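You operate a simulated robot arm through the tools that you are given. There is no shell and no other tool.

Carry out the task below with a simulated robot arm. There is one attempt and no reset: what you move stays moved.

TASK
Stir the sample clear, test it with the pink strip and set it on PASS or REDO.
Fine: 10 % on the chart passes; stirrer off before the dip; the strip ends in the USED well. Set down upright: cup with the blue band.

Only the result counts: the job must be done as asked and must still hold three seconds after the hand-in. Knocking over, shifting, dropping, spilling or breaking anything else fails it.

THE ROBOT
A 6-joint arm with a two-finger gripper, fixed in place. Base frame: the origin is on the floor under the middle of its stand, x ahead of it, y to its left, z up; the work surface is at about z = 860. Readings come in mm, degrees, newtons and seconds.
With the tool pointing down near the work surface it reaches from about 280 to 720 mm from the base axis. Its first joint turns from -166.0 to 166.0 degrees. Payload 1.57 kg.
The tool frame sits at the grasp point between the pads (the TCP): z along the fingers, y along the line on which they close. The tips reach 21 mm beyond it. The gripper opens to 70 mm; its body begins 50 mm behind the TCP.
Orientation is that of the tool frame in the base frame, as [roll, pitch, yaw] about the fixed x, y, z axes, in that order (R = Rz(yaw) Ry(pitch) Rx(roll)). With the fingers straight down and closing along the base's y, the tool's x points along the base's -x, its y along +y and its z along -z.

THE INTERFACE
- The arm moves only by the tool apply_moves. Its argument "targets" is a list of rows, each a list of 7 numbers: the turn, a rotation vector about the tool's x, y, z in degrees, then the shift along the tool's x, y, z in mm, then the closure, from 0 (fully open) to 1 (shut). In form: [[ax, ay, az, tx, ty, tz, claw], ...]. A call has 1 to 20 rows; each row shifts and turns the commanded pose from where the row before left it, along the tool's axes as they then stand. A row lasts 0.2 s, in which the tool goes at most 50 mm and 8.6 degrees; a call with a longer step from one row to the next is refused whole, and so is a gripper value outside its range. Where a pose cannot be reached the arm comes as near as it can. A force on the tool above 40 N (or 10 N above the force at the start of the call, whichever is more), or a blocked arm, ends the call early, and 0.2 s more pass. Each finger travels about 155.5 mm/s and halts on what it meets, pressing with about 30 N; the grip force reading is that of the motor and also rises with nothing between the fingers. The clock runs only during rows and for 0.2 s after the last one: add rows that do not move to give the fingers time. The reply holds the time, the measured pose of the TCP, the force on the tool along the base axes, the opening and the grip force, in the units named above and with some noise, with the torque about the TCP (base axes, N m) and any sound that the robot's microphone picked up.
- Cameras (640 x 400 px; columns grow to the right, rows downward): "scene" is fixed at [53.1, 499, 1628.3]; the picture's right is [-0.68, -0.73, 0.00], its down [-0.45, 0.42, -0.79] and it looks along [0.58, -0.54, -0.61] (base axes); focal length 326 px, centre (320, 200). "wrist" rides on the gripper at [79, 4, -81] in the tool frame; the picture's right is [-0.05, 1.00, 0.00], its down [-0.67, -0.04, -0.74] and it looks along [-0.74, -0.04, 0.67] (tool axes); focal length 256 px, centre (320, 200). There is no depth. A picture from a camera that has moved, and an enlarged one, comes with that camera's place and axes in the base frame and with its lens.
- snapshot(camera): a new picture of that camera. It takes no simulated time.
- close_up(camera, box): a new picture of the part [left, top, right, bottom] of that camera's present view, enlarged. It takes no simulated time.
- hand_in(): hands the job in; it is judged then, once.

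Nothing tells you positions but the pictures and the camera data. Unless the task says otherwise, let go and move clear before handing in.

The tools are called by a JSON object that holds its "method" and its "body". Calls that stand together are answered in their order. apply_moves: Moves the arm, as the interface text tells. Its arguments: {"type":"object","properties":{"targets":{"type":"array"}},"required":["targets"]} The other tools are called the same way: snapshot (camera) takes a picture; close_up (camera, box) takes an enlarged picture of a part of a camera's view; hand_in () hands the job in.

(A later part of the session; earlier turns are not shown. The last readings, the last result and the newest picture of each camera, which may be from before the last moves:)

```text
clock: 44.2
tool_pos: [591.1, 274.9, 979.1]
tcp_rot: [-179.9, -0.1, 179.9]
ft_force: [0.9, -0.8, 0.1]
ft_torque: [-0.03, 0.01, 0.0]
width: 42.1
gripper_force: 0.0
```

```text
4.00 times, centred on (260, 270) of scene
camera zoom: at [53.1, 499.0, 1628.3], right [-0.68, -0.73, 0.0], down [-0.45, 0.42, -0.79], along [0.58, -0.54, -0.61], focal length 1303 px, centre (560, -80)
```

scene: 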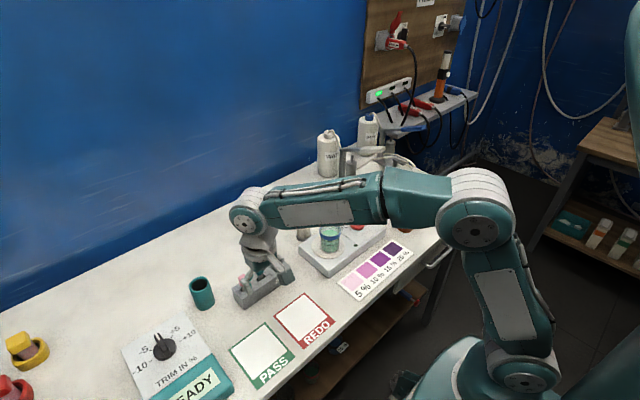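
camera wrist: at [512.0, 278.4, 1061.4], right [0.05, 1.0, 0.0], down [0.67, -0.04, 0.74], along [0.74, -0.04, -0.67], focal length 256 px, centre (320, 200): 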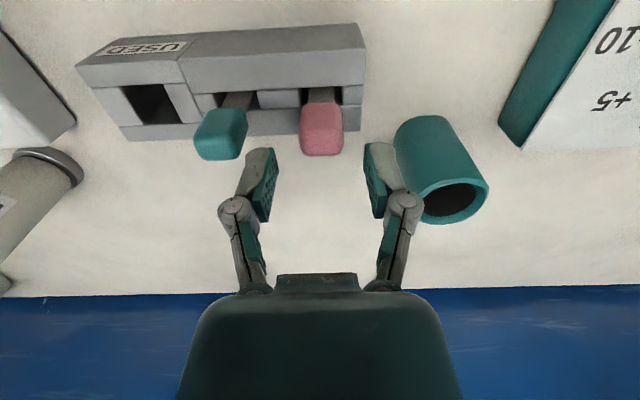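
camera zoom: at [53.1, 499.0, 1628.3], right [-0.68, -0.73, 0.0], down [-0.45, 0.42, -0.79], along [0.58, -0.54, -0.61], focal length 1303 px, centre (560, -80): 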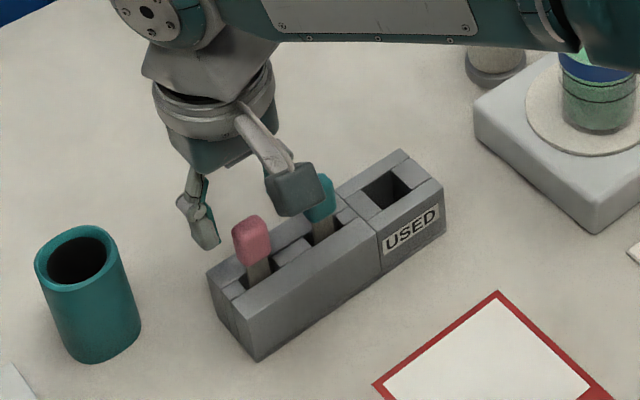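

The handle spans about z 925–955 with its centre near x 588.5. I'll shift 2 mm more, go down to z ≈ 946, and close.

{"method": "apply_moves", "body": {"targets": [[0, 0, 0, 2, 0, 11, 0.4], [0, 0, 0, 0, 0, 11, 0.4], [0, 0, 0, 0, 0, 11, 0.4], [0, 0, 0, 0, 0, 0, 0.4]]}}

{"method": "snapshot", "body": {"camera": "wrist"}}

{"method": "close_up", "body": {"camera": "wrist", "box": [230, 90, 410, 250]}}

```text
clock: 45.2
tool_pos: [587.3, 274.2, 946.6]
tcp_rot: [-179.8, -0.1, 179.9]
ft_force: [0.0, -1.1, 0.4]
ft_torque: [-0.03, -0.02, 0.05]
width: 41.8
gripper_force: 0.2
```

```text
taken
camera wrist: at [509.4, 277.8, 1028.2], right [0.06, 1.0, 0.0], down [0.67, -0.04, 0.74], along [0.74, -0.04, -0.67], focal length 256 px, centre (320, 200)
```

wrist: 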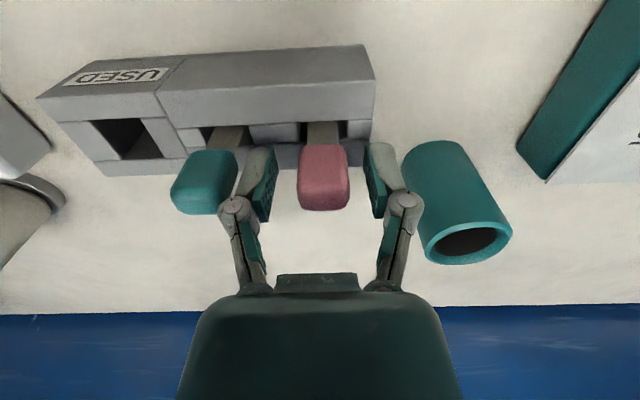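

```text
2.50 times, centred on (320, 170) of wrist
camera zoom: at [509.4, 277.8, 1028.2], right [0.06, 1.0, 0.0], down [0.67, -0.04, 0.74], along [0.74, -0.04, -0.67], focal length 640 px, centre (320, 275)
```

zoom: 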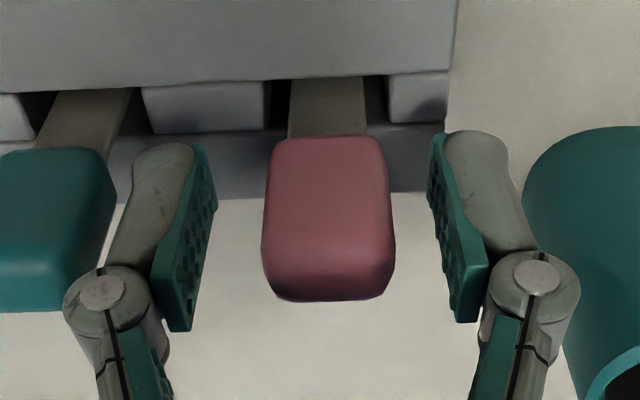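

The pink handle is nicely between the pads, about 1.4 mm off centre. I'll centre and close.

{"method": "apply_moves", "body": {"targets": [[0, 0, 0, 0, 1.4, 0, 0.4], [0, 0, 0, 0, 0, 0, 0.6], [0, 0, 0, 0, 0, 0, 0.8], [0, 0, 0, 0, 0, 0, 0.8], [0, 0, 0, 0, 0, 0, 0.8]]}}

{"method": "close_up", "body": {"camera": "wrist", "box": [230, 90, 410, 250]}}

```text
clock: 46.4
tool_pos: [586.6, 276.9, 947.5]
tcp_rot: [-179.9, 0.0, 180.0]
ft_force: [0.2, -0.4, 1.0]
ft_torque: [0.02, 0.02, 0.0]
width: 20.4
gripper_force: 29.9
```

```text
2.50 times, centred on (320, 170) of wrist
camera zoom: at [509.4, 279.4, 1028.7], right [0.06, 1.0, 0.0], down [0.67, -0.04, 0.74], along [0.74, -0.04, -0.67], focal length 640 px, centre (320, 275)
```

zoom: 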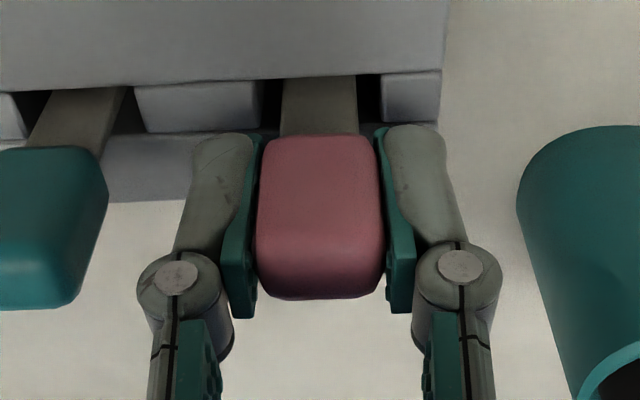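

The strip is held (20 mm wide, 30 N). Lifting it straight up out of its slot.

{"method": "apply_moves", "body": {"targets": [[0, 0, 0, 0, 0, -15, 0.8], [0, 0, 0, 0, 0, -20, 0.8], [0, 0, 0, 0, 0, -25, 0.8], [0, 0, 0, 0, 0, -30, 0.8], [0, 0, 0, 0, 0, -30, 0.8], [0, 0, 0, 0, 0, -30, 0.8], [0, 0, 0, 0, 0, 0, 0.8]]}}

{"method": "snapshot", "body": {"camera": "wrist"}}

{"method": "close_up", "body": {"camera": "scene", "box": [190, 200, 310, 300]}}

```text
clock: 48.0
tool_pos: [586.6, 277.8, 1098.4]
tcp_rot: [-179.9, -0.1, 179.9]
ft_force: [-0.1, 0.4, -1.1]
ft_torque: [-0.01, 0.04, -0.02]
width: 20.9
gripper_force: 29.8
```

```text
taken
camera wrist: at [509.1, 280.5, 1179.6], right [0.06, 1.0, 0.0], down [0.67, -0.04, 0.74], along [0.74, -0.04, -0.67], focal length 256 px, centre (320, 200)
```

wrist: 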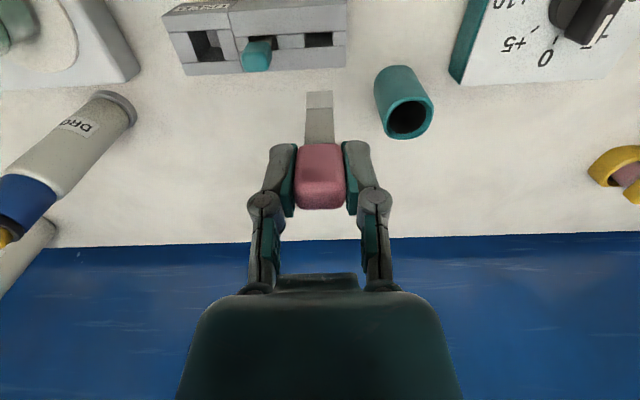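

```text
4.00 times, centred on (250, 250) of scene
camera zoom: at [53.1, 499.0, 1628.3], right [-0.68, -0.73, 0.0], down [-0.45, 0.42, -0.79], along [0.58, -0.54, -0.61], focal length 1303 px, centre (600, 0)
```

zoom: 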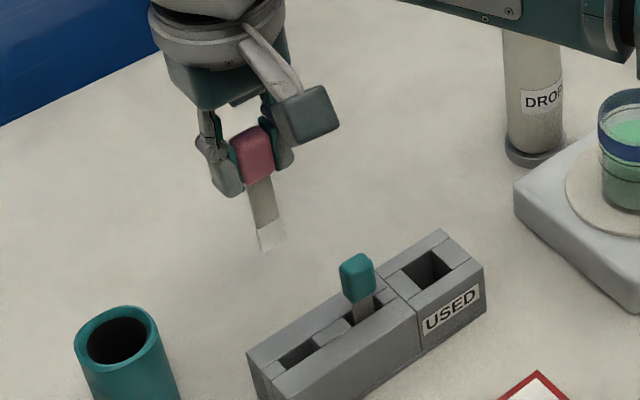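

The strip is out: a grey blade with a white pad at its end, reaching about 85–90 mm below the TCP. Next I'll move towards the cup, stopping short to measure it with the wrist camera.

{"method": "apply_moves", "body": {"targets": [[0, 0, 0, 17.8, -36.2, 0, 0.8], [0, 0, 0, 17.8, -36.2, 0, 0.8], [0, 0, 0, 17.8, -36.2, 0, 0.8], [0, 0, 0, 17.8, -36.2, 0, 0.8], [0, 0, 0, 17.8, -36.2, 0, 0.8], [0, 0, 0, 17.8, -36.2, 0, 0.8], [0, 0, 0, 0, 0, 0, 0.8]]}}

{"method": "snapshot", "body": {"camera": "wrist"}}

{"method": "close_up", "body": {"camera": "wrist", "box": [160, 60, 360, 220]}}

{"method": "close_up", "body": {"camera": "wrist", "box": [290, 70, 350, 220]}}

```text
clock: 49.6
tool_pos: [480.2, 58.1, 1097.4]
tcp_rot: [-180.0, 0.0, 179.8]
ft_force: [-0.1, -0.1, 0.2]
ft_torque: [-0.03, 0.0, -0.03]
width: 20.9
gripper_force: 30.2
```

```text
taken
camera wrist: at [402.0, 61.6, 1179.2], right [0.06, 1.0, 0.0], down [0.67, -0.04, 0.74], along [0.74, -0.04, -0.67], focal length 256 px, centre (320, 200)
```

wrist: 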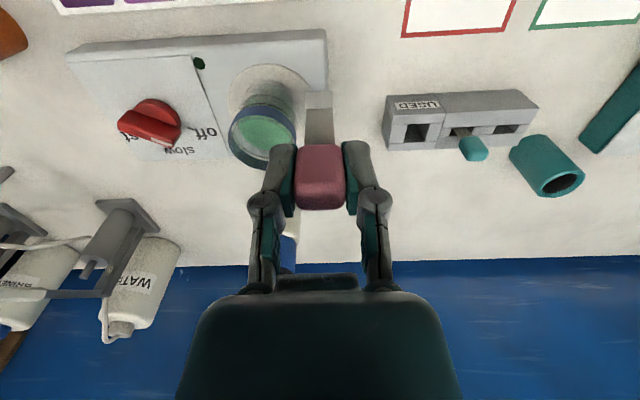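

```text
2.50 times, centred on (260, 140) of wrist
camera zoom: at [402.0, 61.6, 1179.2], right [0.06, 1.0, 0.0], down [0.67, -0.04, 0.74], along [0.74, -0.04, -0.67], focal length 640 px, centre (470, 350)
```

zoom: 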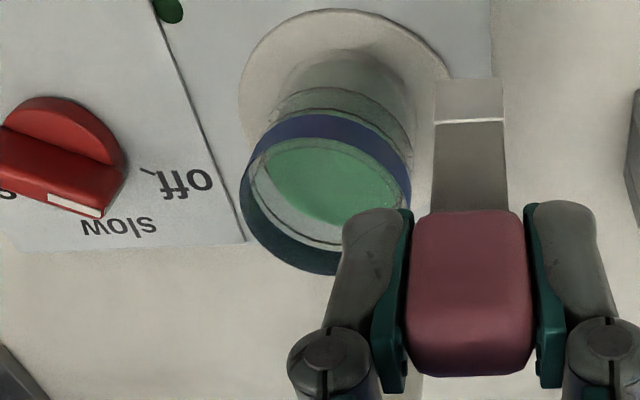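

```text
2.67 times, centred on (320, 145) of wrist
camera zoom: at [402.0, 61.6, 1179.2], right [0.06, 1.0, 0.0], down [0.67, -0.04, 0.74], along [0.74, -0.04, -0.67], focal length 683 px, centre (320, 347)
```

zoom: 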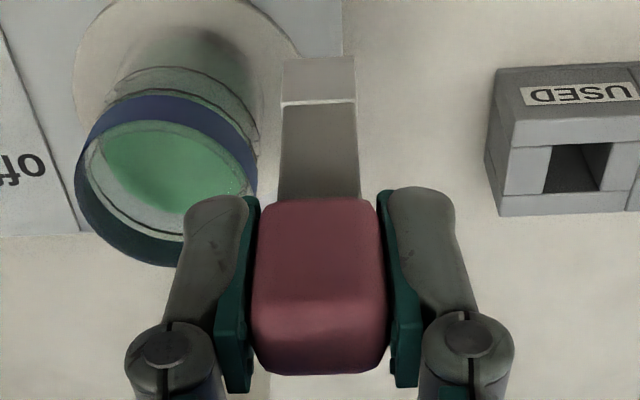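

The cup is centred at about (542, 1) with its rim at z ≈ 980 and liquid at ≈ 957; the dropper nozzle tip hangs near (567, 0, 1021). I'll position the strip over the cup's near half at x = 532.

{"method": "apply_moves", "body": {"targets": [[0, 0, 0, -17.2, -19, 0, 0.8], [0, 0, 0, -17.2, -19, 0, 0.8], [0, 0, 0, -17.2, -19, 0, 0.8], [0, 0, 0, 0, 0, 0, 0.8]]}}

{"method": "snapshot", "body": {"camera": "wrist"}}

{"method": "close_up", "body": {"camera": "scene", "box": [260, 130, 400, 260]}}

```text
clock: 50.6
tool_pos: [532.5, 2.7, 1097.3]
tcp_rot: [180.0, 0.0, 179.9]
ft_force: [0.6, 0.2, 0.0]
ft_torque: [-0.03, 0.01, -0.01]
width: 20.9
gripper_force: 30.4
```

```text
taken
camera wrist: at [454.5, 5.4, 1178.9], right [0.06, 1.0, 0.0], down [0.67, -0.04, 0.74], along [0.74, -0.04, -0.67], focal length 256 px, centre (320, 200)
```

wrist: 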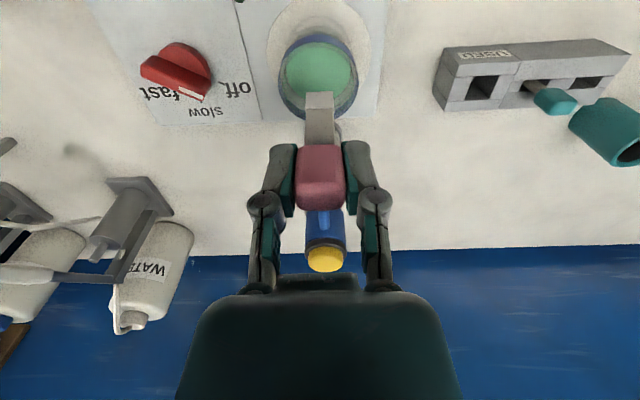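

```text
3.08 times, centred on (330, 195) of scene
camera zoom: at [53.1, 499.0, 1628.3], right [-0.68, -0.73, 0.0], down [-0.45, 0.42, -0.79], along [0.58, -0.54, -0.61], focal length 1002 px, centre (289, 215)
```

zoom: 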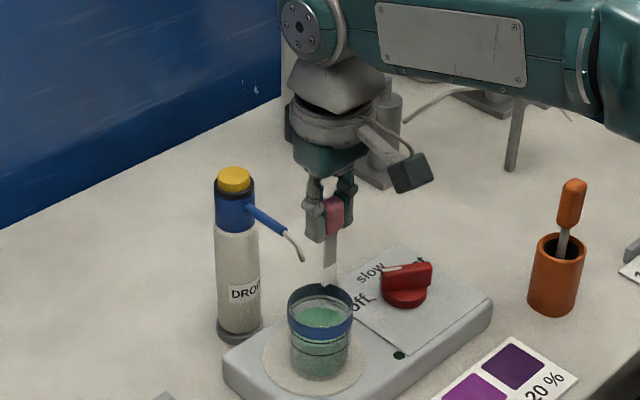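

The nozzle and its arm stay below z ≈ 1040 at x ≥ 565, so the gripper clears them at x = 532. Lowering the strip into the liquid now.

{"method": "apply_moves", "body": {"targets": [[0, 0, 0, 0, -0.8, 20, 0.8], [0, 0, 0, 0, 0, 25, 0.8], [0, 0, 0, 0, 0, 10, 0.8], [0, 0, 0, 0, 0, 0, 0.8]]}}

{"method": "snapshot", "body": {"camera": "wrist"}}

{"method": "close_up", "body": {"camera": "scene", "box": [280, 170, 380, 262]}}

```text
clock: 51.6
tool_pos: [532.4, 1.8, 1042.1]
tcp_rot: [-179.9, -0.1, 179.9]
ft_force: [-0.4, -0.4, -0.3]
ft_torque: [-0.01, 0.0, 0.02]
width: 20.8
gripper_force: 29.6
```

```text
taken
camera wrist: at [453.7, 4.7, 1124.2], right [0.06, 1.0, 0.0], down [0.67, -0.04, 0.74], along [0.74, -0.04, -0.67], focal length 256 px, centre (320, 200)
```

wrist: 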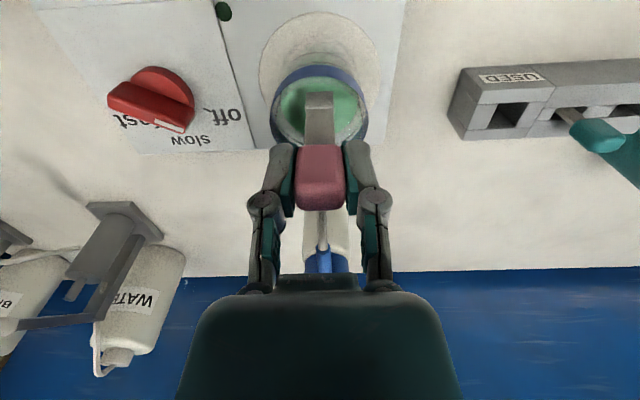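

```text
4.35 times, centred on (330, 216) of scene
camera zoom: at [53.1, 499.0, 1628.3], right [-0.68, -0.73, 0.0], down [-0.45, 0.42, -0.79], along [0.58, -0.54, -0.61], focal length 1416 px, centre (276, 130)
```

zoom: 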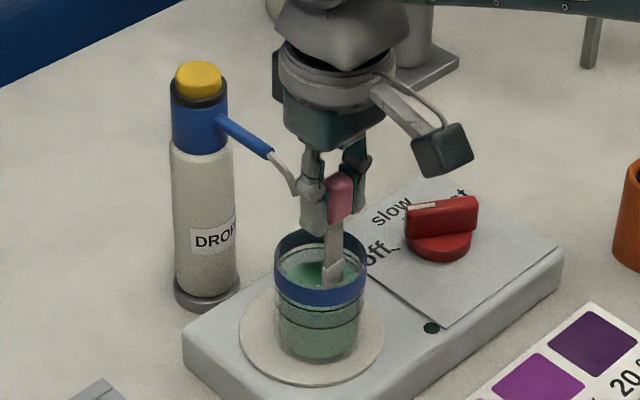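

The pad is just above the liquid and the nozzle is clear behind the fingers with no contact force. Continuing down 31 mm and holding for a couple of seconds.

{"method": "apply_moves", "body": {"targets": [[0, 0, 0, 0, 0, 10, 0.8], [0, 0, 0, 0, 0, 10, 0.8], [0, 0, 0, 0, 0, 8, 0.8], [0, 0, 0, 0, 0, 3, 0.8], [0, 0, 0, 0, 0, 0, 0.8], [0, 0, 0, 0, 0, 0, 0.8], [0, 0, 0, 0, 0, 0, 0.8], [0, 0, 0, 0, 0, 0, 0.8], [0, 0, 0, 0, 0, 0, 0.8], [0, 0, 0, 0, 0, 0, 0.8], [0, 0, 0, 0, 0, 0, 0.8], [0, 0, 0, 0, 0, 0, 0.8], [0, 0, 0, 0, 0, 0, 0.8], [0, 0, 0, 0, 0, 0, 0.8], [0, 0, 0, 0, 0, 0, 0.8], [0, 0, 0, 0, 0, 0, 0.8]]}}

{"method": "snapshot", "body": {"camera": "wrist"}}

{"method": "close_up", "body": {"camera": "scene", "box": [280, 170, 380, 262]}}

```text
clock: 55.0
tool_pos: [531.5, 0.6, 1010.5]
tcp_rot: [179.9, -0.1, 179.8]
ft_force: [-0.3, 0.3, -0.3]
ft_torque: [-0.01, 0.01, -0.02]
width: 20.6
gripper_force: 29.8
```

```text
taken
camera wrist: at [453.7, 4.4, 1092.9], right [0.06, 1.0, 0.0], down [0.67, -0.04, 0.74], along [0.74, -0.04, -0.67], focal length 256 px, centre (320, 200)
```

wrist: 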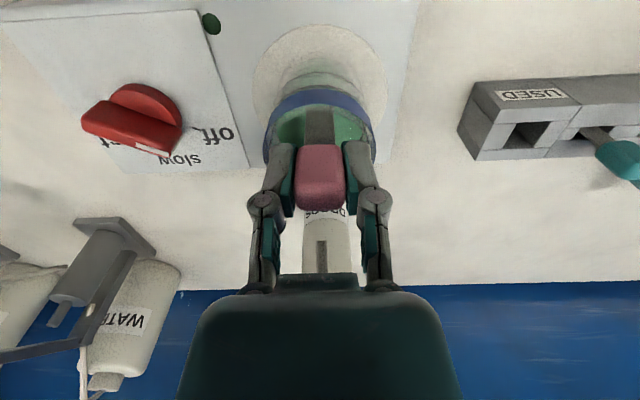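

```text
4.35 times, centred on (330, 216) of scene
camera zoom: at [53.1, 499.0, 1628.3], right [-0.68, -0.73, 0.0], down [-0.45, 0.42, -0.79], along [0.58, -0.54, -0.61], focal length 1416 px, centre (276, 130)
```

zoom: 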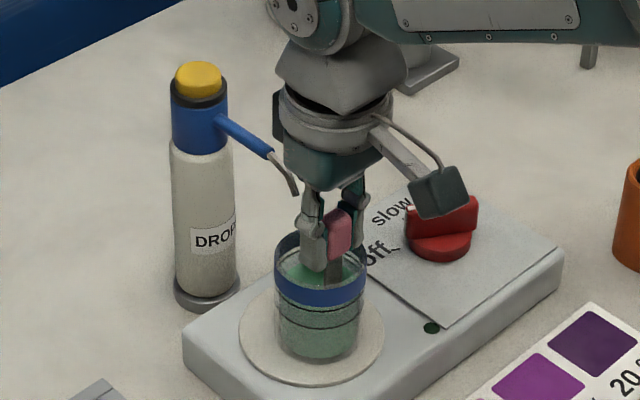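

The pad is submerged with no contact forces. I'll lift the strip straight up and read the pad.

{"method": "apply_moves", "body": {"targets": [[0, 0, 0, 0, 0, -8, 0.8], [0, 0, 0, 0, 0, -12, 0.8], [0, 0, 0, 0, 0, -20, 0.8], [0, 0, 0, 0, 0, -25, 0.8], [0, 0, 0, 0, 0, -30, 0.8], [0, 0, 0, 0, 0, 0, 0.8]]}}

{"method": "snapshot", "body": {"camera": "wrist"}}

{"method": "close_up", "body": {"camera": "scene", "box": [280, 170, 420, 290]}}

{"method": "close_up", "body": {"camera": "wrist", "box": [280, 70, 360, 220]}}

```text
clock: 56.4
tool_pos: [531.5, 0.9, 1105.2]
tcp_rot: [180.0, -0.1, 179.8]
ft_force: [0.1, 0.3, 0.0]
ft_torque: [0.0, -0.02, 0.0]
width: 20.6
gripper_force: 30.2
```

```text
taken
camera wrist: at [453.4, 4.3, 1187.7], right [0.06, 1.0, 0.0], down [0.67, -0.04, 0.74], along [0.74, -0.04, -0.67], focal length 256 px, centre (320, 200)
```

wrist: 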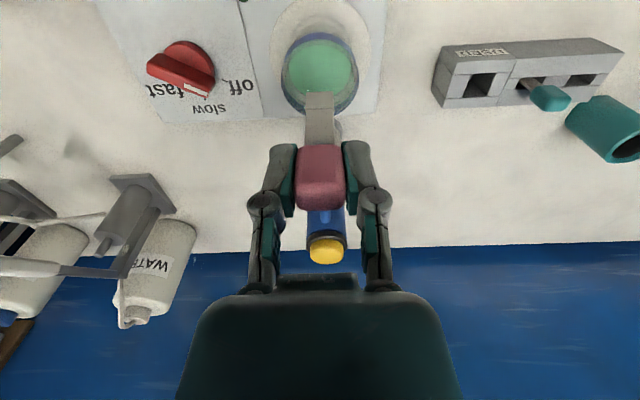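

```text
3.33 times, centred on (350, 230) of scene
camera zoom: at [53.1, 499.0, 1628.3], right [-0.68, -0.73, 0.0], down [-0.45, 0.42, -0.79], along [0.58, -0.54, -0.61], focal length 1086 px, centre (220, 100)
```

zoom: 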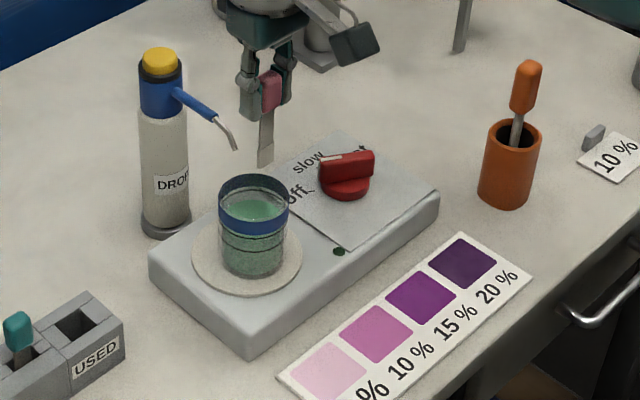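

```text
2.67 times, centred on (320, 145) of wrist
camera zoom: at [453.4, 4.3, 1187.7], right [0.06, 1.0, 0.0], down [0.67, -0.04, 0.74], along [0.74, -0.04, -0.67], focal length 683 px, centre (320, 347)
```

zoom: 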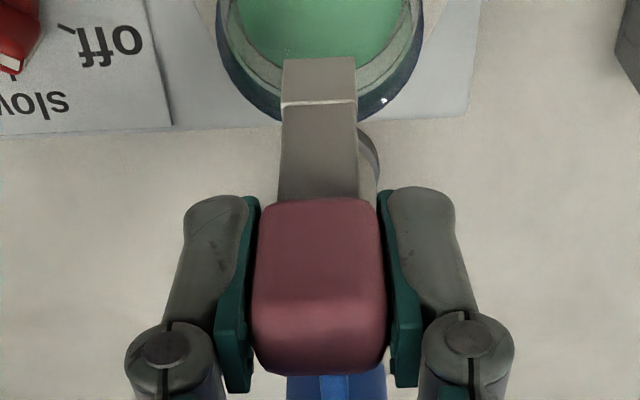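

The pad shows no colour yet on this side. I'll look closer and give it a few seconds to develop.

{"method": "close_up", "body": {"camera": "scene", "box": [340, 190, 380, 225]}}

{"method": "apply_moves", "body": {"targets": [[0, 0, 0, 0, 0, 0, 0.8], [0, 0, 0, 0, 0, 0, 0.8], [0, 0, 0, 0, 0, 0, 0.8], [0, 0, 0, 0, 0, 0, 0.8], [0, 0, 0, 0, 0, 0, 0.8], [0, 0, 0, 0, 0, 0, 0.8], [0, 0, 0, 0, 0, 0, 0.8], [0, 0, 0, 0, 0, 0, 0.8], [0, 0, 0, 0, 0, 0, 0.8], [0, 0, 0, 0, 0, 0, 0.8], [0, 0, 0, 0, 0, 0, 0.8], [0, 0, 0, 0, 0, 0, 0.8], [0, 0, 0, 0, 0, 0, 0.8], [0, 0, 0, 0, 0, 0, 0.8], [0, 0, 0, 0, 0, 0, 0.8]]}}

{"method": "close_up", "body": {"camera": "scene", "box": [340, 190, 380, 225]}}

{"method": "close_up", "body": {"camera": "wrist", "box": [280, 70, 360, 150]}}

```text
11.43 times, centred on (360, 208) of scene
camera zoom: at [53.1, 499.0, 1628.3], right [-0.68, -0.73, 0.0], down [-0.45, 0.42, -0.79], along [0.58, -0.54, -0.61], focal length 3723 px, centre (-137, 114)
```

zoom: 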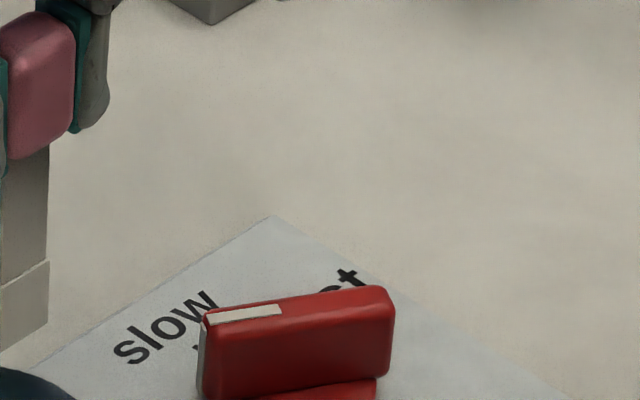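

```text
clock: 59.6
tool_pos: [531.6, 1.3, 1105.8]
tcp_rot: [-180.0, -0.1, 180.0]
ft_force: [-0.7, 0.4, 0.6]
ft_torque: [0.0, 0.01, 0.0]
width: 20.7
gripper_force: 30.4
```

```text
11.43 times, centred on (360, 208) of scene
camera zoom: at [53.1, 499.0, 1628.3], right [-0.68, -0.73, 0.0], down [-0.45, 0.42, -0.79], along [0.58, -0.54, -0.61], focal length 3723 px, centre (-137, 114)
```

zoom: 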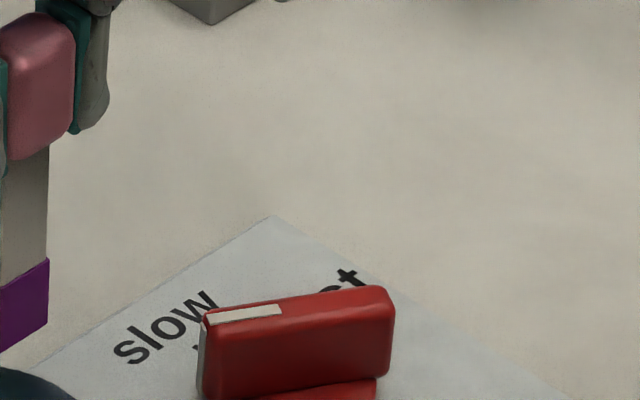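

```text
5.00 times, centred on (320, 110) of wrist
camera zoom: at [453.4, 4.3, 1187.4], right [0.06, 1.0, 0.0], down [0.67, -0.04, 0.74], along [0.74, -0.04, -0.67], focal length 1280 px, centre (320, 650)
```

zoom: 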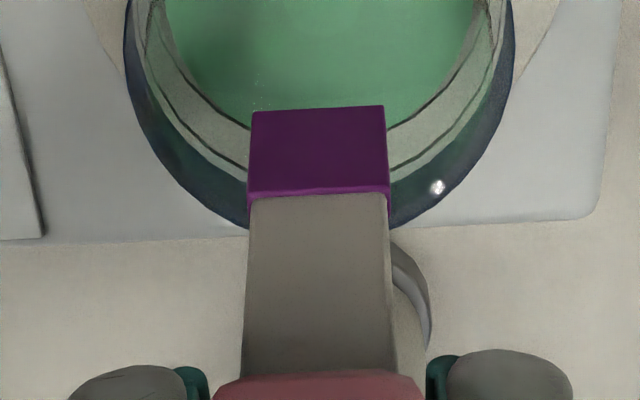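

The pad has turned purple. I'll compare it with the chart under both cameras and let it settle a little more to make sure the colour is final.

{"method": "apply_moves", "body": {"targets": [[0, 0, 0, 25, 15, 0, 0.8], [0, 0, 0, 25, 15, 0, 0.8], [0, 0, 0, 25, 15, 0, 0.8], [0, 0, 0, 0, 0, 0, 0.8], [0, 0, 0, 0, 0, 0, 0.8], [0, 0, 0, 0, 0, 0, 0.8], [0, 0, 0, 0, 0, 0, 0.8], [0, 0, 0, 0, 0, 0, 0.8], [0, 0, 0, 0, 0, 0, 0.8], [0, 0, 0, 0, 0, 0, 0.8], [0, 0, 0, 0, 0, 0, 0.8], [0, 0, 0, 0, 0, 0, 0.8], [0, 0, 0, 0, 0, 0, 0.8], [0, 0, 0, 0, 0, 0, 0.8], [0, 0, 0, 0, 0, 0, 0.8], [0, 0, 0, 0, 0, 0, 0.8], [0, 0, 0, 0, 0, 0, 0.8], [0, 0, 0, 0, 0, 0, 0.8]]}}

{"method": "close_up", "body": {"camera": "scene", "box": [310, 170, 430, 300]}}

{"method": "snapshot", "body": {"camera": "wrist"}}

```text
clock: 63.4
tool_pos: [456.4, 47.0, 1104.9]
tcp_rot: [-179.9, 0.0, 179.9]
ft_force: [0.5, 0.3, -0.4]
ft_torque: [0.0, -0.02, 0.01]
width: 20.8
gripper_force: 29.7
```

```text
3.08 times, centred on (370, 235) of scene
camera zoom: at [53.1, 499.0, 1628.3], right [-0.68, -0.73, 0.0], down [-0.45, 0.42, -0.79], along [0.58, -0.54, -0.61], focal length 1002 px, centre (166, 92)
```

zoom: 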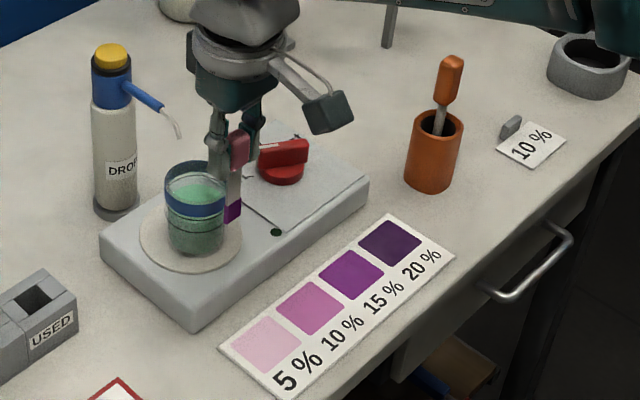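

```text
taken
camera wrist: at [378.3, 50.3, 1187.4], right [0.06, 1.0, 0.0], down [0.67, -0.04, 0.74], along [0.74, -0.04, -0.67], focal length 256 px, centre (320, 200)
```

wrist: 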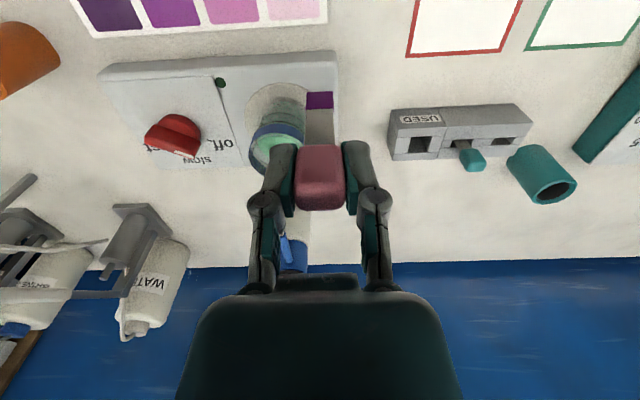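

{"method": "close_up", "body": {"camera": "wrist", "box": [70, 0, 350, 150]}}

{"method": "close_up", "body": {"camera": "scene", "box": [360, 215, 460, 290]}}

{"method": "close_up", "body": {"camera": "scene", "box": [225, 280, 345, 390]}}

```text
2.29 times, centred on (210, 75) of wrist
camera zoom: at [378.3, 50.3, 1187.4], right [0.06, 1.0, 0.0], down [0.67, -0.04, 0.74], along [0.74, -0.04, -0.67], focal length 585 px, centre (571, 486)
```

zoom: 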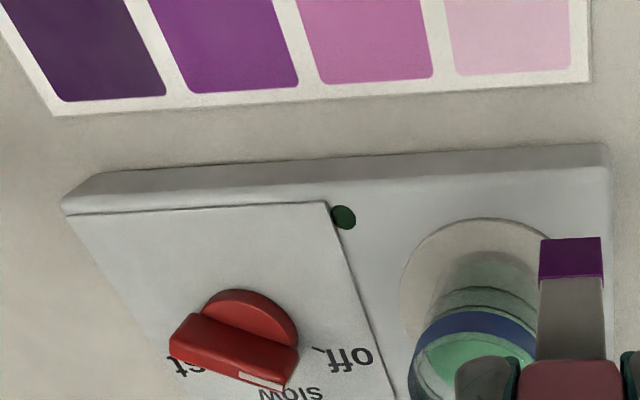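

```text
5.33 times, centred on (410, 252) of scene
camera zoom: at [53.1, 499.0, 1628.3], right [-0.68, -0.73, 0.0], down [-0.45, 0.42, -0.79], along [0.58, -0.54, -0.61], focal length 1738 px, centre (-160, -80)
```

zoom: 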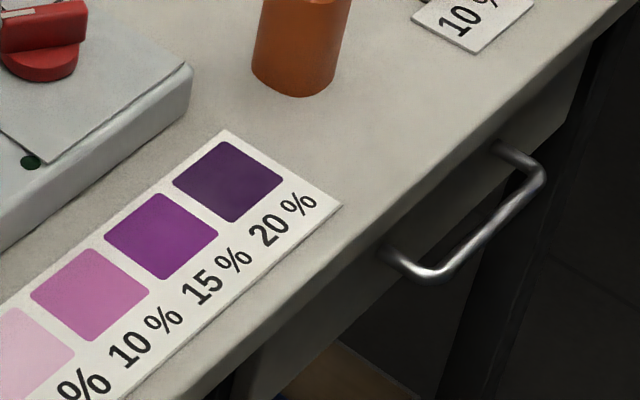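

```text
3.64 times, centred on (285, 335) of scene
camera zoom: at [53.1, 499.0, 1628.3], right [-0.68, -0.73, 0.0], down [-0.45, 0.42, -0.79], along [0.58, -0.54, -0.61], focal length 1185 px, centre (447, -291)
```

zoom: 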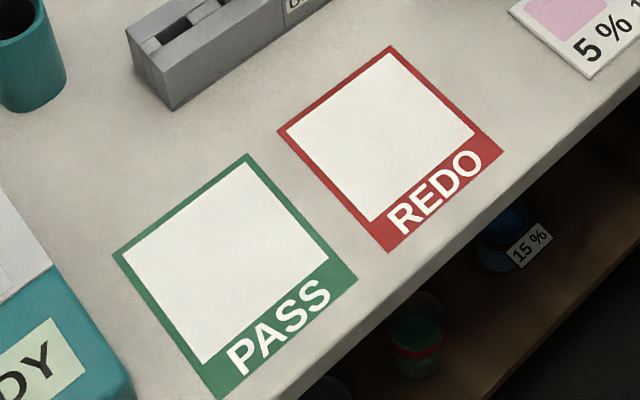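

The pad matches the 15 % patch, clearly darker than 10 %, so the sample goes on REDO. First the strip must go into the USED well; I'll look at the well closely.

{"method": "close_up", "body": {"camera": "wrist", "box": [380, 90, 540, 180]}}

{"method": "close_up", "body": {"camera": "scene", "box": [225, 250, 300, 310]}}

```text
4.00 times, centred on (460, 135) of wrist
camera zoom: at [378.3, 50.3, 1187.4], right [0.06, 1.0, 0.0], down [0.67, -0.04, 0.74], along [0.74, -0.04, -0.67], focal length 1024 px, centre (-240, 460)
```

zoom: 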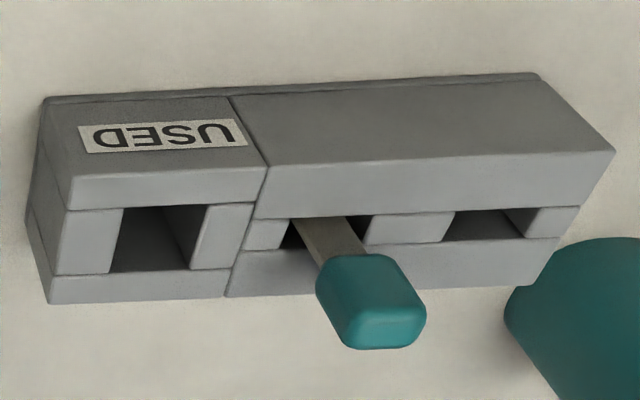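

```text
6.67 times, centred on (262, 280) of scene
camera zoom: at [53.1, 499.0, 1628.3], right [-0.68, -0.73, 0.0], down [-0.45, 0.42, -0.79], along [0.58, -0.54, -0.61], focal length 2172 px, centre (703, -333)
```

zoom: 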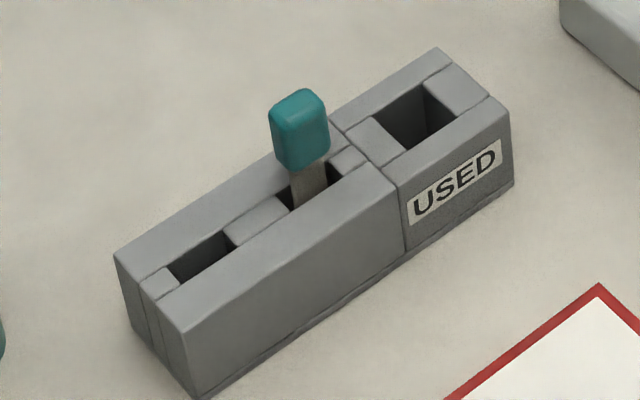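

The well opening spans about x 575–601, y 158–184, centre (588, 171). I'll carry the strip there at safe height.

{"method": "apply_moves", "body": {"targets": [[0, 0, 0, -26, 24.6, 0, 0.8], [0, 0, 0, -26, 24.6, 0, 0.8], [0, 0, 0, -26, 24.6, 0, 0.8], [0, 0, 0, -26, 24.6, 0, 0.8], [0, 0, 0, -26, 24.6, 0, 0.8], [0, 0, 0, 0, 0, 0, 0.8]]}}

{"method": "snapshot", "body": {"camera": "wrist"}}

{"method": "close_up", "body": {"camera": "wrist", "box": [260, 0, 400, 120]}}

{"method": "close_up", "body": {"camera": "scene", "box": [220, 200, 330, 300]}}

```text
clock: 64.8
tool_pos: [586.1, 170.0, 1104.5]
tcp_rot: [-180.0, 0.1, 179.9]
ft_force: [0.0, 0.1, -0.2]
ft_torque: [-0.01, -0.01, 0.02]
width: 20.6
gripper_force: 30.3
```

```text
taken
camera wrist: at [509.1, 173.2, 1187.2], right [0.06, 1.0, 0.0], down [0.67, -0.04, 0.74], along [0.74, -0.04, -0.67], focal length 256 px, centre (320, 200)
```

wrist: 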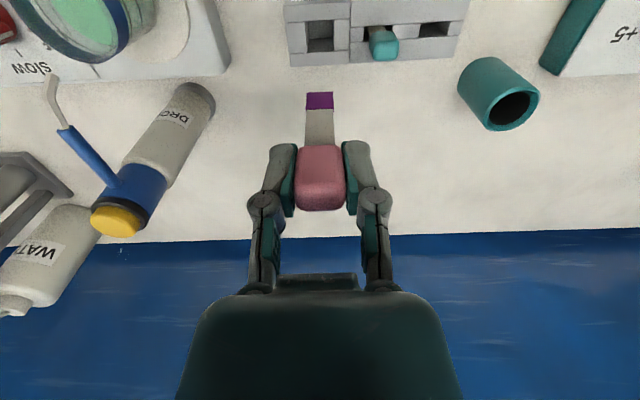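

```text
3.33 times, centred on (330, 60) of wrist
camera zoom: at [509.1, 173.2, 1187.2], right [0.06, 1.0, 0.0], down [0.67, -0.04, 0.74], along [0.74, -0.04, -0.67], focal length 853 px, centre (287, 667)
```

zoom: 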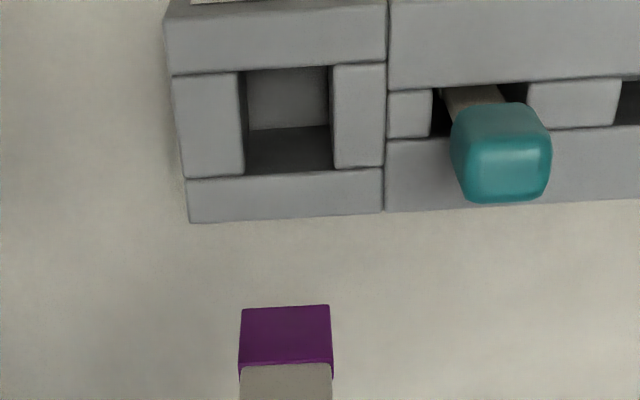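

```text
4.00 times, centred on (275, 250) of scene
camera zoom: at [53.1, 499.0, 1628.3], right [-0.68, -0.73, 0.0], down [-0.45, 0.42, -0.79], along [0.58, -0.54, -0.61], focal length 1303 px, centre (500, 0)
```

zoom: 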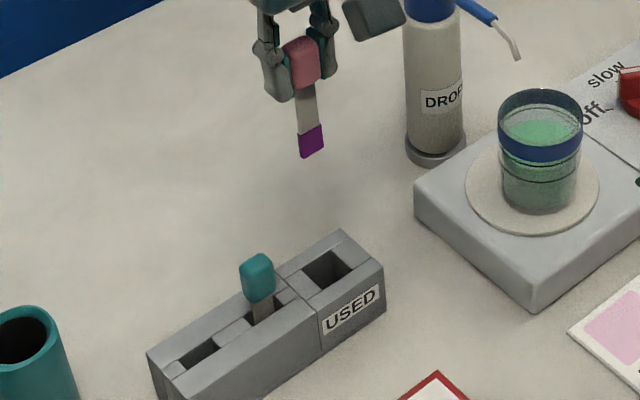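

The strip is directly above the well centre (≈ 586, 170). Descending until the blade tip is just above the well, then checking.

{"method": "apply_moves", "body": {"targets": [[0, 0, 0, 0, 0, 30, 0.8], [0, 0, 0, 0, 0, 30, 0.8], [0, 0, 0, 0, 0, 25, 0.8], [0, 0, 0, 0, 0, 15, 0.8], [0, 0, 0, 0, 0, 0, 0.8]]}}

{"method": "close_up", "body": {"camera": "wrist", "box": [250, 40, 410, 160]}}

{"method": "close_up", "body": {"camera": "scene", "box": [220, 200, 330, 300]}}

```text
clock: 66.0
tool_pos: [587.7, 170.2, 1005.1]
tcp_rot: [-179.9, 0.1, 179.9]
ft_force: [0.8, 0.0, -0.3]
ft_torque: [0.03, 0.01, -0.02]
width: 20.5
gripper_force: 29.9
```

```text
3.33 times, centred on (330, 100) of wrist
camera zoom: at [508.4, 173.4, 1087.3], right [0.06, 1.0, 0.0], down [0.67, -0.04, 0.74], along [0.74, -0.04, -0.67], focal length 853 px, centre (287, 533)
```

zoom: 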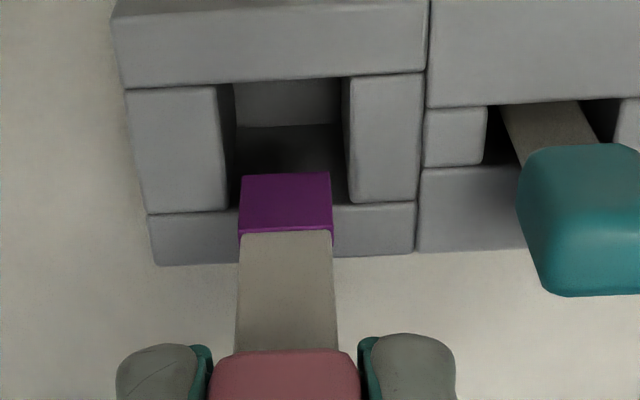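

```text
4.00 times, centred on (275, 250) of scene
camera zoom: at [53.1, 499.0, 1628.3], right [-0.68, -0.73, 0.0], down [-0.45, 0.42, -0.79], along [0.58, -0.54, -0.61], focal length 1303 px, centre (500, 0)
```

zoom: 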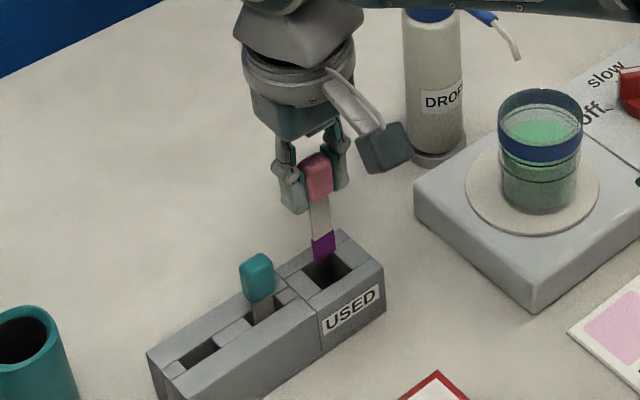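

The blade tip is centred over the opening. Lowering it into the well, slowly towards the end.

{"method": "apply_moves", "body": {"targets": [[0, 0, 0, 0, 0, 12, 0.8], [0, 0, 0, 0, 0, 12, 0.8], [0, 0, 0, 0, 0, 12, 0.8], [0, 0, 0, 0, 0, 8, 0.8], [0, 0, 0, 0, 0, 5, 0.8], [0, 0, 0, 0, 0, 0, 0.8]]}}

{"method": "close_up", "body": {"camera": "wrist", "box": [230, 70, 410, 230]}}

{"method": "close_up", "body": {"camera": "scene", "box": [220, 200, 330, 300]}}

```text
clock: 67.4
tool_pos: [586.6, 170.3, 954.5]
tcp_rot: [-180.0, 0.0, 179.9]
ft_force: [0.0, 0.1, -0.3]
ft_torque: [0.03, -0.02, -0.01]
width: 20.6
gripper_force: 29.8
```

```text
2.50 times, centred on (320, 150) of wrist
camera zoom: at [508.5, 172.9, 1037.9], right [0.06, 1.0, 0.0], down [0.67, -0.04, 0.74], along [0.74, -0.04, -0.67], focal length 640 px, centre (320, 325)
```

zoom: 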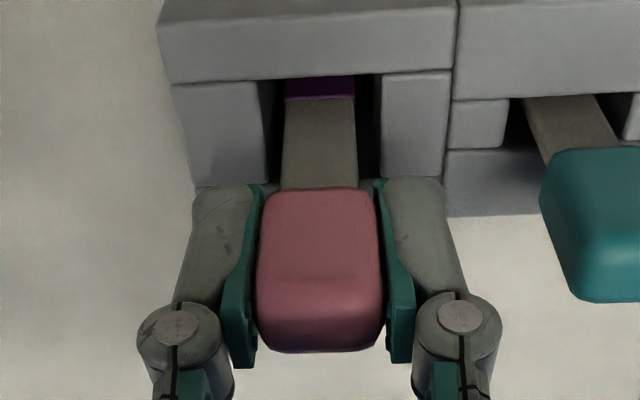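

```text
4.00 times, centred on (275, 250) of scene
camera zoom: at [53.1, 499.0, 1628.3], right [-0.68, -0.73, 0.0], down [-0.45, 0.42, -0.79], along [0.58, -0.54, -0.61], focal length 1303 px, centre (500, 0)
```

zoom: 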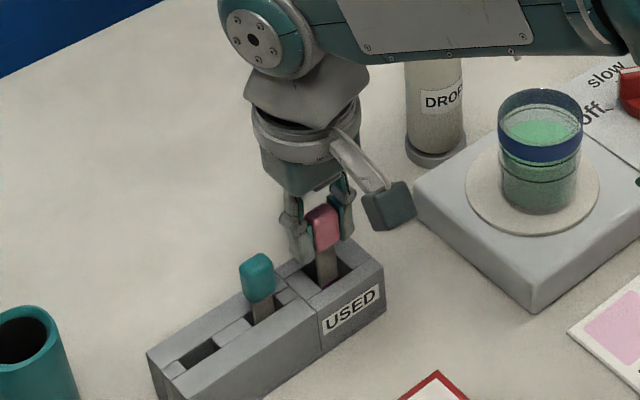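

The blade is inside the well with no contact. Lowering the last millimetres gently to feel for the floor.

{"method": "apply_moves", "body": {"targets": [[0, 0, 0, 0, 0, 2, 0.8], [0, 0, 0, 0, 0, 2, 0.8], [0, 0, 0, 0, 0, 2, 0.8], [0, 0, 0, 0, 0, 1, 0.8], [0, 0, 0, 0, 0, 0, 0.8]]}}

```text
clock: 68.6
tool_pos: [587.7, 169.9, 948.2]
tcp_rot: [-180.0, -0.1, 179.8]
ft_force: [-1.1, 0.4, 0.1]
ft_torque: [0.03, 0.0, 0.02]
width: 20.8
gripper_force: 30.1
```

{"method": "apply_moves", "body": {"targets": [[0, 0, 0, 0, 0, 1, 0.8], [0, 0, 0, 0, 0, 1, 0.8], [0, 0, 0, 0, 0, 0.7, 0.8], [0, 0, 0, 0, 0, 0, 0.8]]}}

```text
clock: 69.6
tool_pos: [588.7, 168.7, 945.2]
tcp_rot: [-179.9, -0.1, 179.9]
ft_force: [-0.2, -0.1, -0.6]
ft_torque: [0.0, 0.01, 0.01]
width: 20.7
gripper_force: 30.2
```

The blade tip should be within a millimetre of the floor. Releasing gently with a small opening so the fingers stay clear of the teal strip.

{"method": "apply_moves", "body": {"targets": [[0, 0, 0, 0, 0, 0, 0.7], [0, 0, 0, 0, 0, 0, 0.66], [0, 0, 0, 0, 0, 0, 0.62], [0, 0, 0, 0, 0, 0, 0.57], [0, 0, 0, 0, 0, 0, 0.57], [0, 0, 0, 0, 0, 0, 0.57]]}}

{"method": "close_up", "body": {"camera": "wrist", "box": [230, 70, 410, 230]}}

{"method": "close_up", "body": {"camera": "scene", "box": [220, 200, 330, 300]}}

```text
clock: 71.0
tool_pos: [585.7, 168.8, 946.2]
tcp_rot: [-179.9, -0.1, 179.8]
ft_force: [0.1, -0.3, -0.3]
ft_torque: [0.0, 0.01, 0.03]
width: 30.1
gripper_force: 0.1
```

```text
2.50 times, centred on (320, 150) of wrist
camera zoom: at [508.9, 172.6, 1029.0], right [0.06, 1.0, 0.0], down [0.67, -0.04, 0.74], along [0.74, -0.04, -0.67], focal length 640 px, centre (320, 325)
```

zoom: 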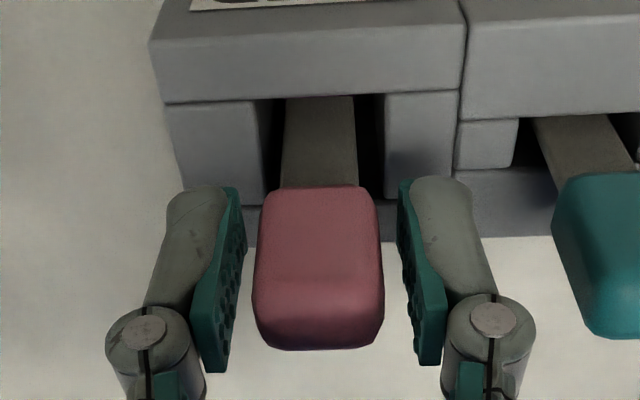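

```text
4.00 times, centred on (275, 250) of scene
camera zoom: at [53.1, 499.0, 1628.3], right [-0.68, -0.73, 0.0], down [-0.45, 0.42, -0.79], along [0.58, -0.54, -0.61], focal length 1303 px, centre (500, 0)
```

zoom: 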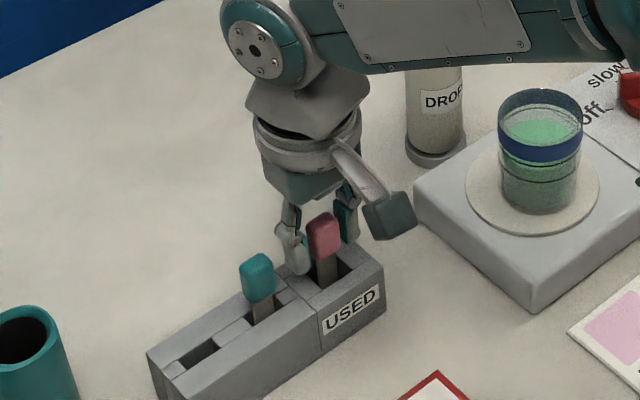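

The strip stands in the USED well on its own. I'll rise straight up and check that it stays.

{"method": "apply_moves", "body": {"targets": [[0, 0, 0, 0, 0, -15, 0.57], [0, 0, 0, 0, 0, -20, 0.57], [0, 0, 0, 0, 0, -30, 0.57], [0, 0, 0, 0, 0, -40, 0.57], [0, 0, 0, 0, 0, -45, 0.57], [0, 0, 0, 0, 0, 0, 0.57]]}}

{"method": "snapshot", "body": {"camera": "wrist"}}

{"method": "close_up", "body": {"camera": "scene", "box": [220, 220, 330, 320]}}

```text
clock: 72.4
tool_pos: [587.0, 168.7, 1097.5]
tcp_rot: [-179.9, -0.1, 179.9]
ft_force: [-0.5, 0.0, 1.4]
ft_torque: [-0.01, 0.01, 0.01]
width: 30.2
gripper_force: 0.1
```

```text
taken
camera wrist: at [509.1, 172.4, 1179.4], right [0.06, 1.0, 0.0], down [0.67, -0.04, 0.74], along [0.74, -0.04, -0.67], focal length 256 px, centre (320, 200)
```

wrist: 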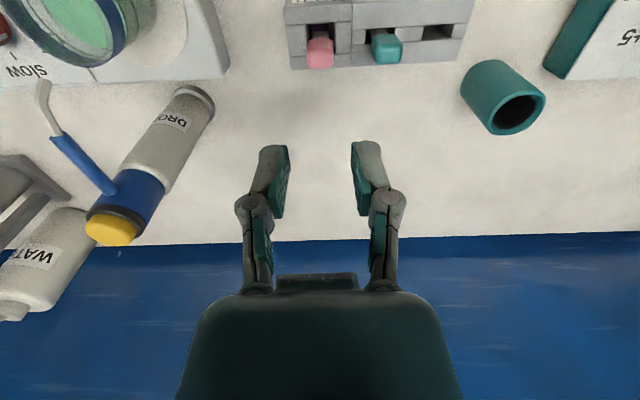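

```text
4.00 times, centred on (275, 270) of scene
camera zoom: at [53.1, 499.0, 1628.3], right [-0.68, -0.73, 0.0], down [-0.45, 0.42, -0.79], along [0.58, -0.54, -0.61], focal length 1303 px, centre (500, -80)
```

zoom: 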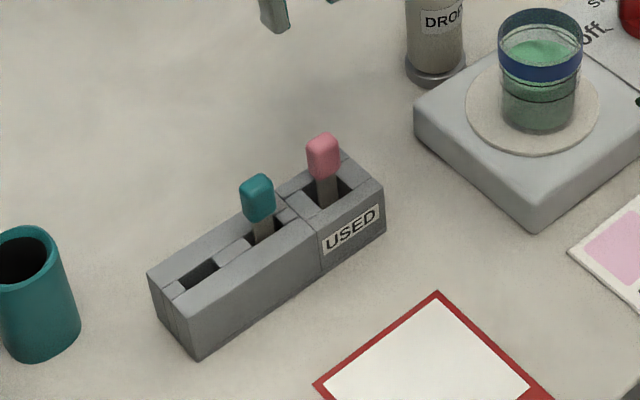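

The strip is standing in USED. Now for the cup: because the dropper nozzle hangs over its far rim, I plan to grasp it with the tool tilted 30° so the palm leans back towards the robot. First a centred look at the cup.

{"method": "apply_moves", "body": {"targets": [[0, 0, 0, 23.4, -33.6, 0, 0.57], [0, 0, 0, 23.4, -33.6, 0, 0.3], [0, 0, 0, 23.4, -33.6, 0, 0], [0, 0, 0, 23.4, -33.6, 0, 0], [0, 0, 0, 23.4, -33.6, 0, 0], [0, 0, 0, 0, 0, 0, 0]]}}

{"method": "snapshot", "body": {"camera": "wrist"}}

{"method": "close_up", "body": {"camera": "wrist", "box": [240, 60, 400, 180]}}

```text
clock: 73.8
tool_pos: [469.8, 2.2, 1097.9]
tcp_rot: [179.9, -0.2, 179.9]
ft_force: [-0.4, -0.7, 0.0]
ft_torque: [-0.01, 0.0, 0.02]
width: 70.4
gripper_force: 0.1
```

```text
taken
camera wrist: at [392.1, 5.6, 1179.4], right [0.06, 1.0, 0.0], down [0.67, -0.04, 0.74], along [0.74, -0.04, -0.67], focal length 256 px, centre (320, 200)
```

wrist: 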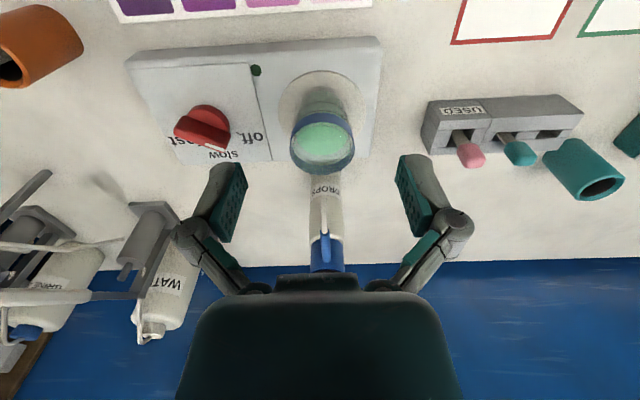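

```text
3.33 times, centred on (320, 120) of wrist
camera zoom: at [392.1, 5.6, 1179.4], right [0.06, 1.0, 0.0], down [0.67, -0.04, 0.74], along [0.74, -0.04, -0.67], focal length 853 px, centre (320, 467)
```

zoom: 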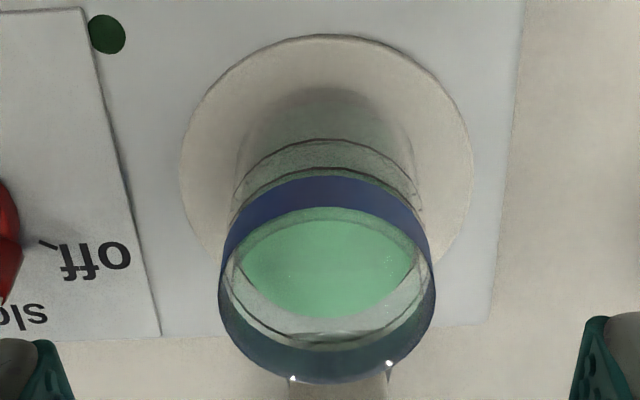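

The cup is centred about (540.5, 0.5). I'll tilt the tool 30° (fingers pointing forward-down) and move to a pre-grasp point 100 mm back along the approach line.

{"method": "apply_moves", "body": {"targets": [[0, -7.5, 0, 0, 0, 0, 0], [0, -7.5, 0, 0, 0, 0, 0], [0, -7.5, 0, 0, 0, 0, 0], [0, -7.5, 0, 0, 0, 0, 0], [0, 0, 0, 5, -0.5, 29.6, 0], [0, 0, 0, 5, -0.5, 29.6, 0], [0, 0, 0, 0, 0, 0, 0]]}}

{"method": "snapshot", "body": {"camera": "wrist"}}

{"method": "close_up", "body": {"camera": "scene", "box": [260, 130, 400, 260]}}

```text
clock: 75.4
tool_pos: [490.5, 0.1, 1041.8]
tcp_rot: [180.0, 30.0, 179.9]
ft_force: [-0.3, -0.2, -0.2]
ft_torque: [0.0, 0.0, 0.03]
width: 69.7
gripper_force: 0.1
```

```text
taken
camera wrist: at [383.0, 3.2, 1072.5], right [0.05, 1.0, 0.03], down [0.2, -0.04, 0.98], along [0.98, -0.04, -0.21], focal length 256 px, centre (320, 200)
```

wrist: 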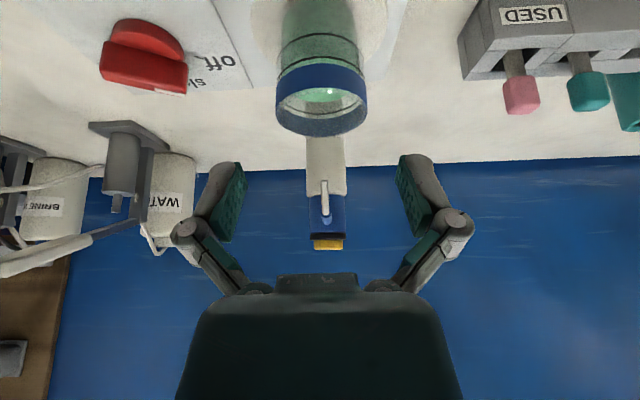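

```text
3.08 times, centred on (330, 195) of scene
camera zoom: at [53.1, 499.0, 1628.3], right [-0.68, -0.73, 0.0], down [-0.45, 0.42, -0.79], along [0.58, -0.54, -0.61], focal length 1002 px, centre (289, 215)
```

zoom: 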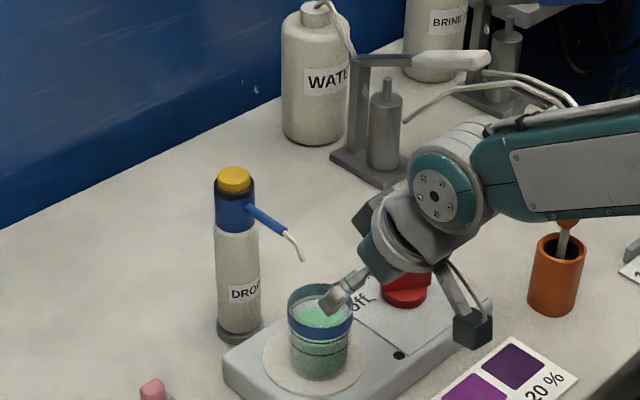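

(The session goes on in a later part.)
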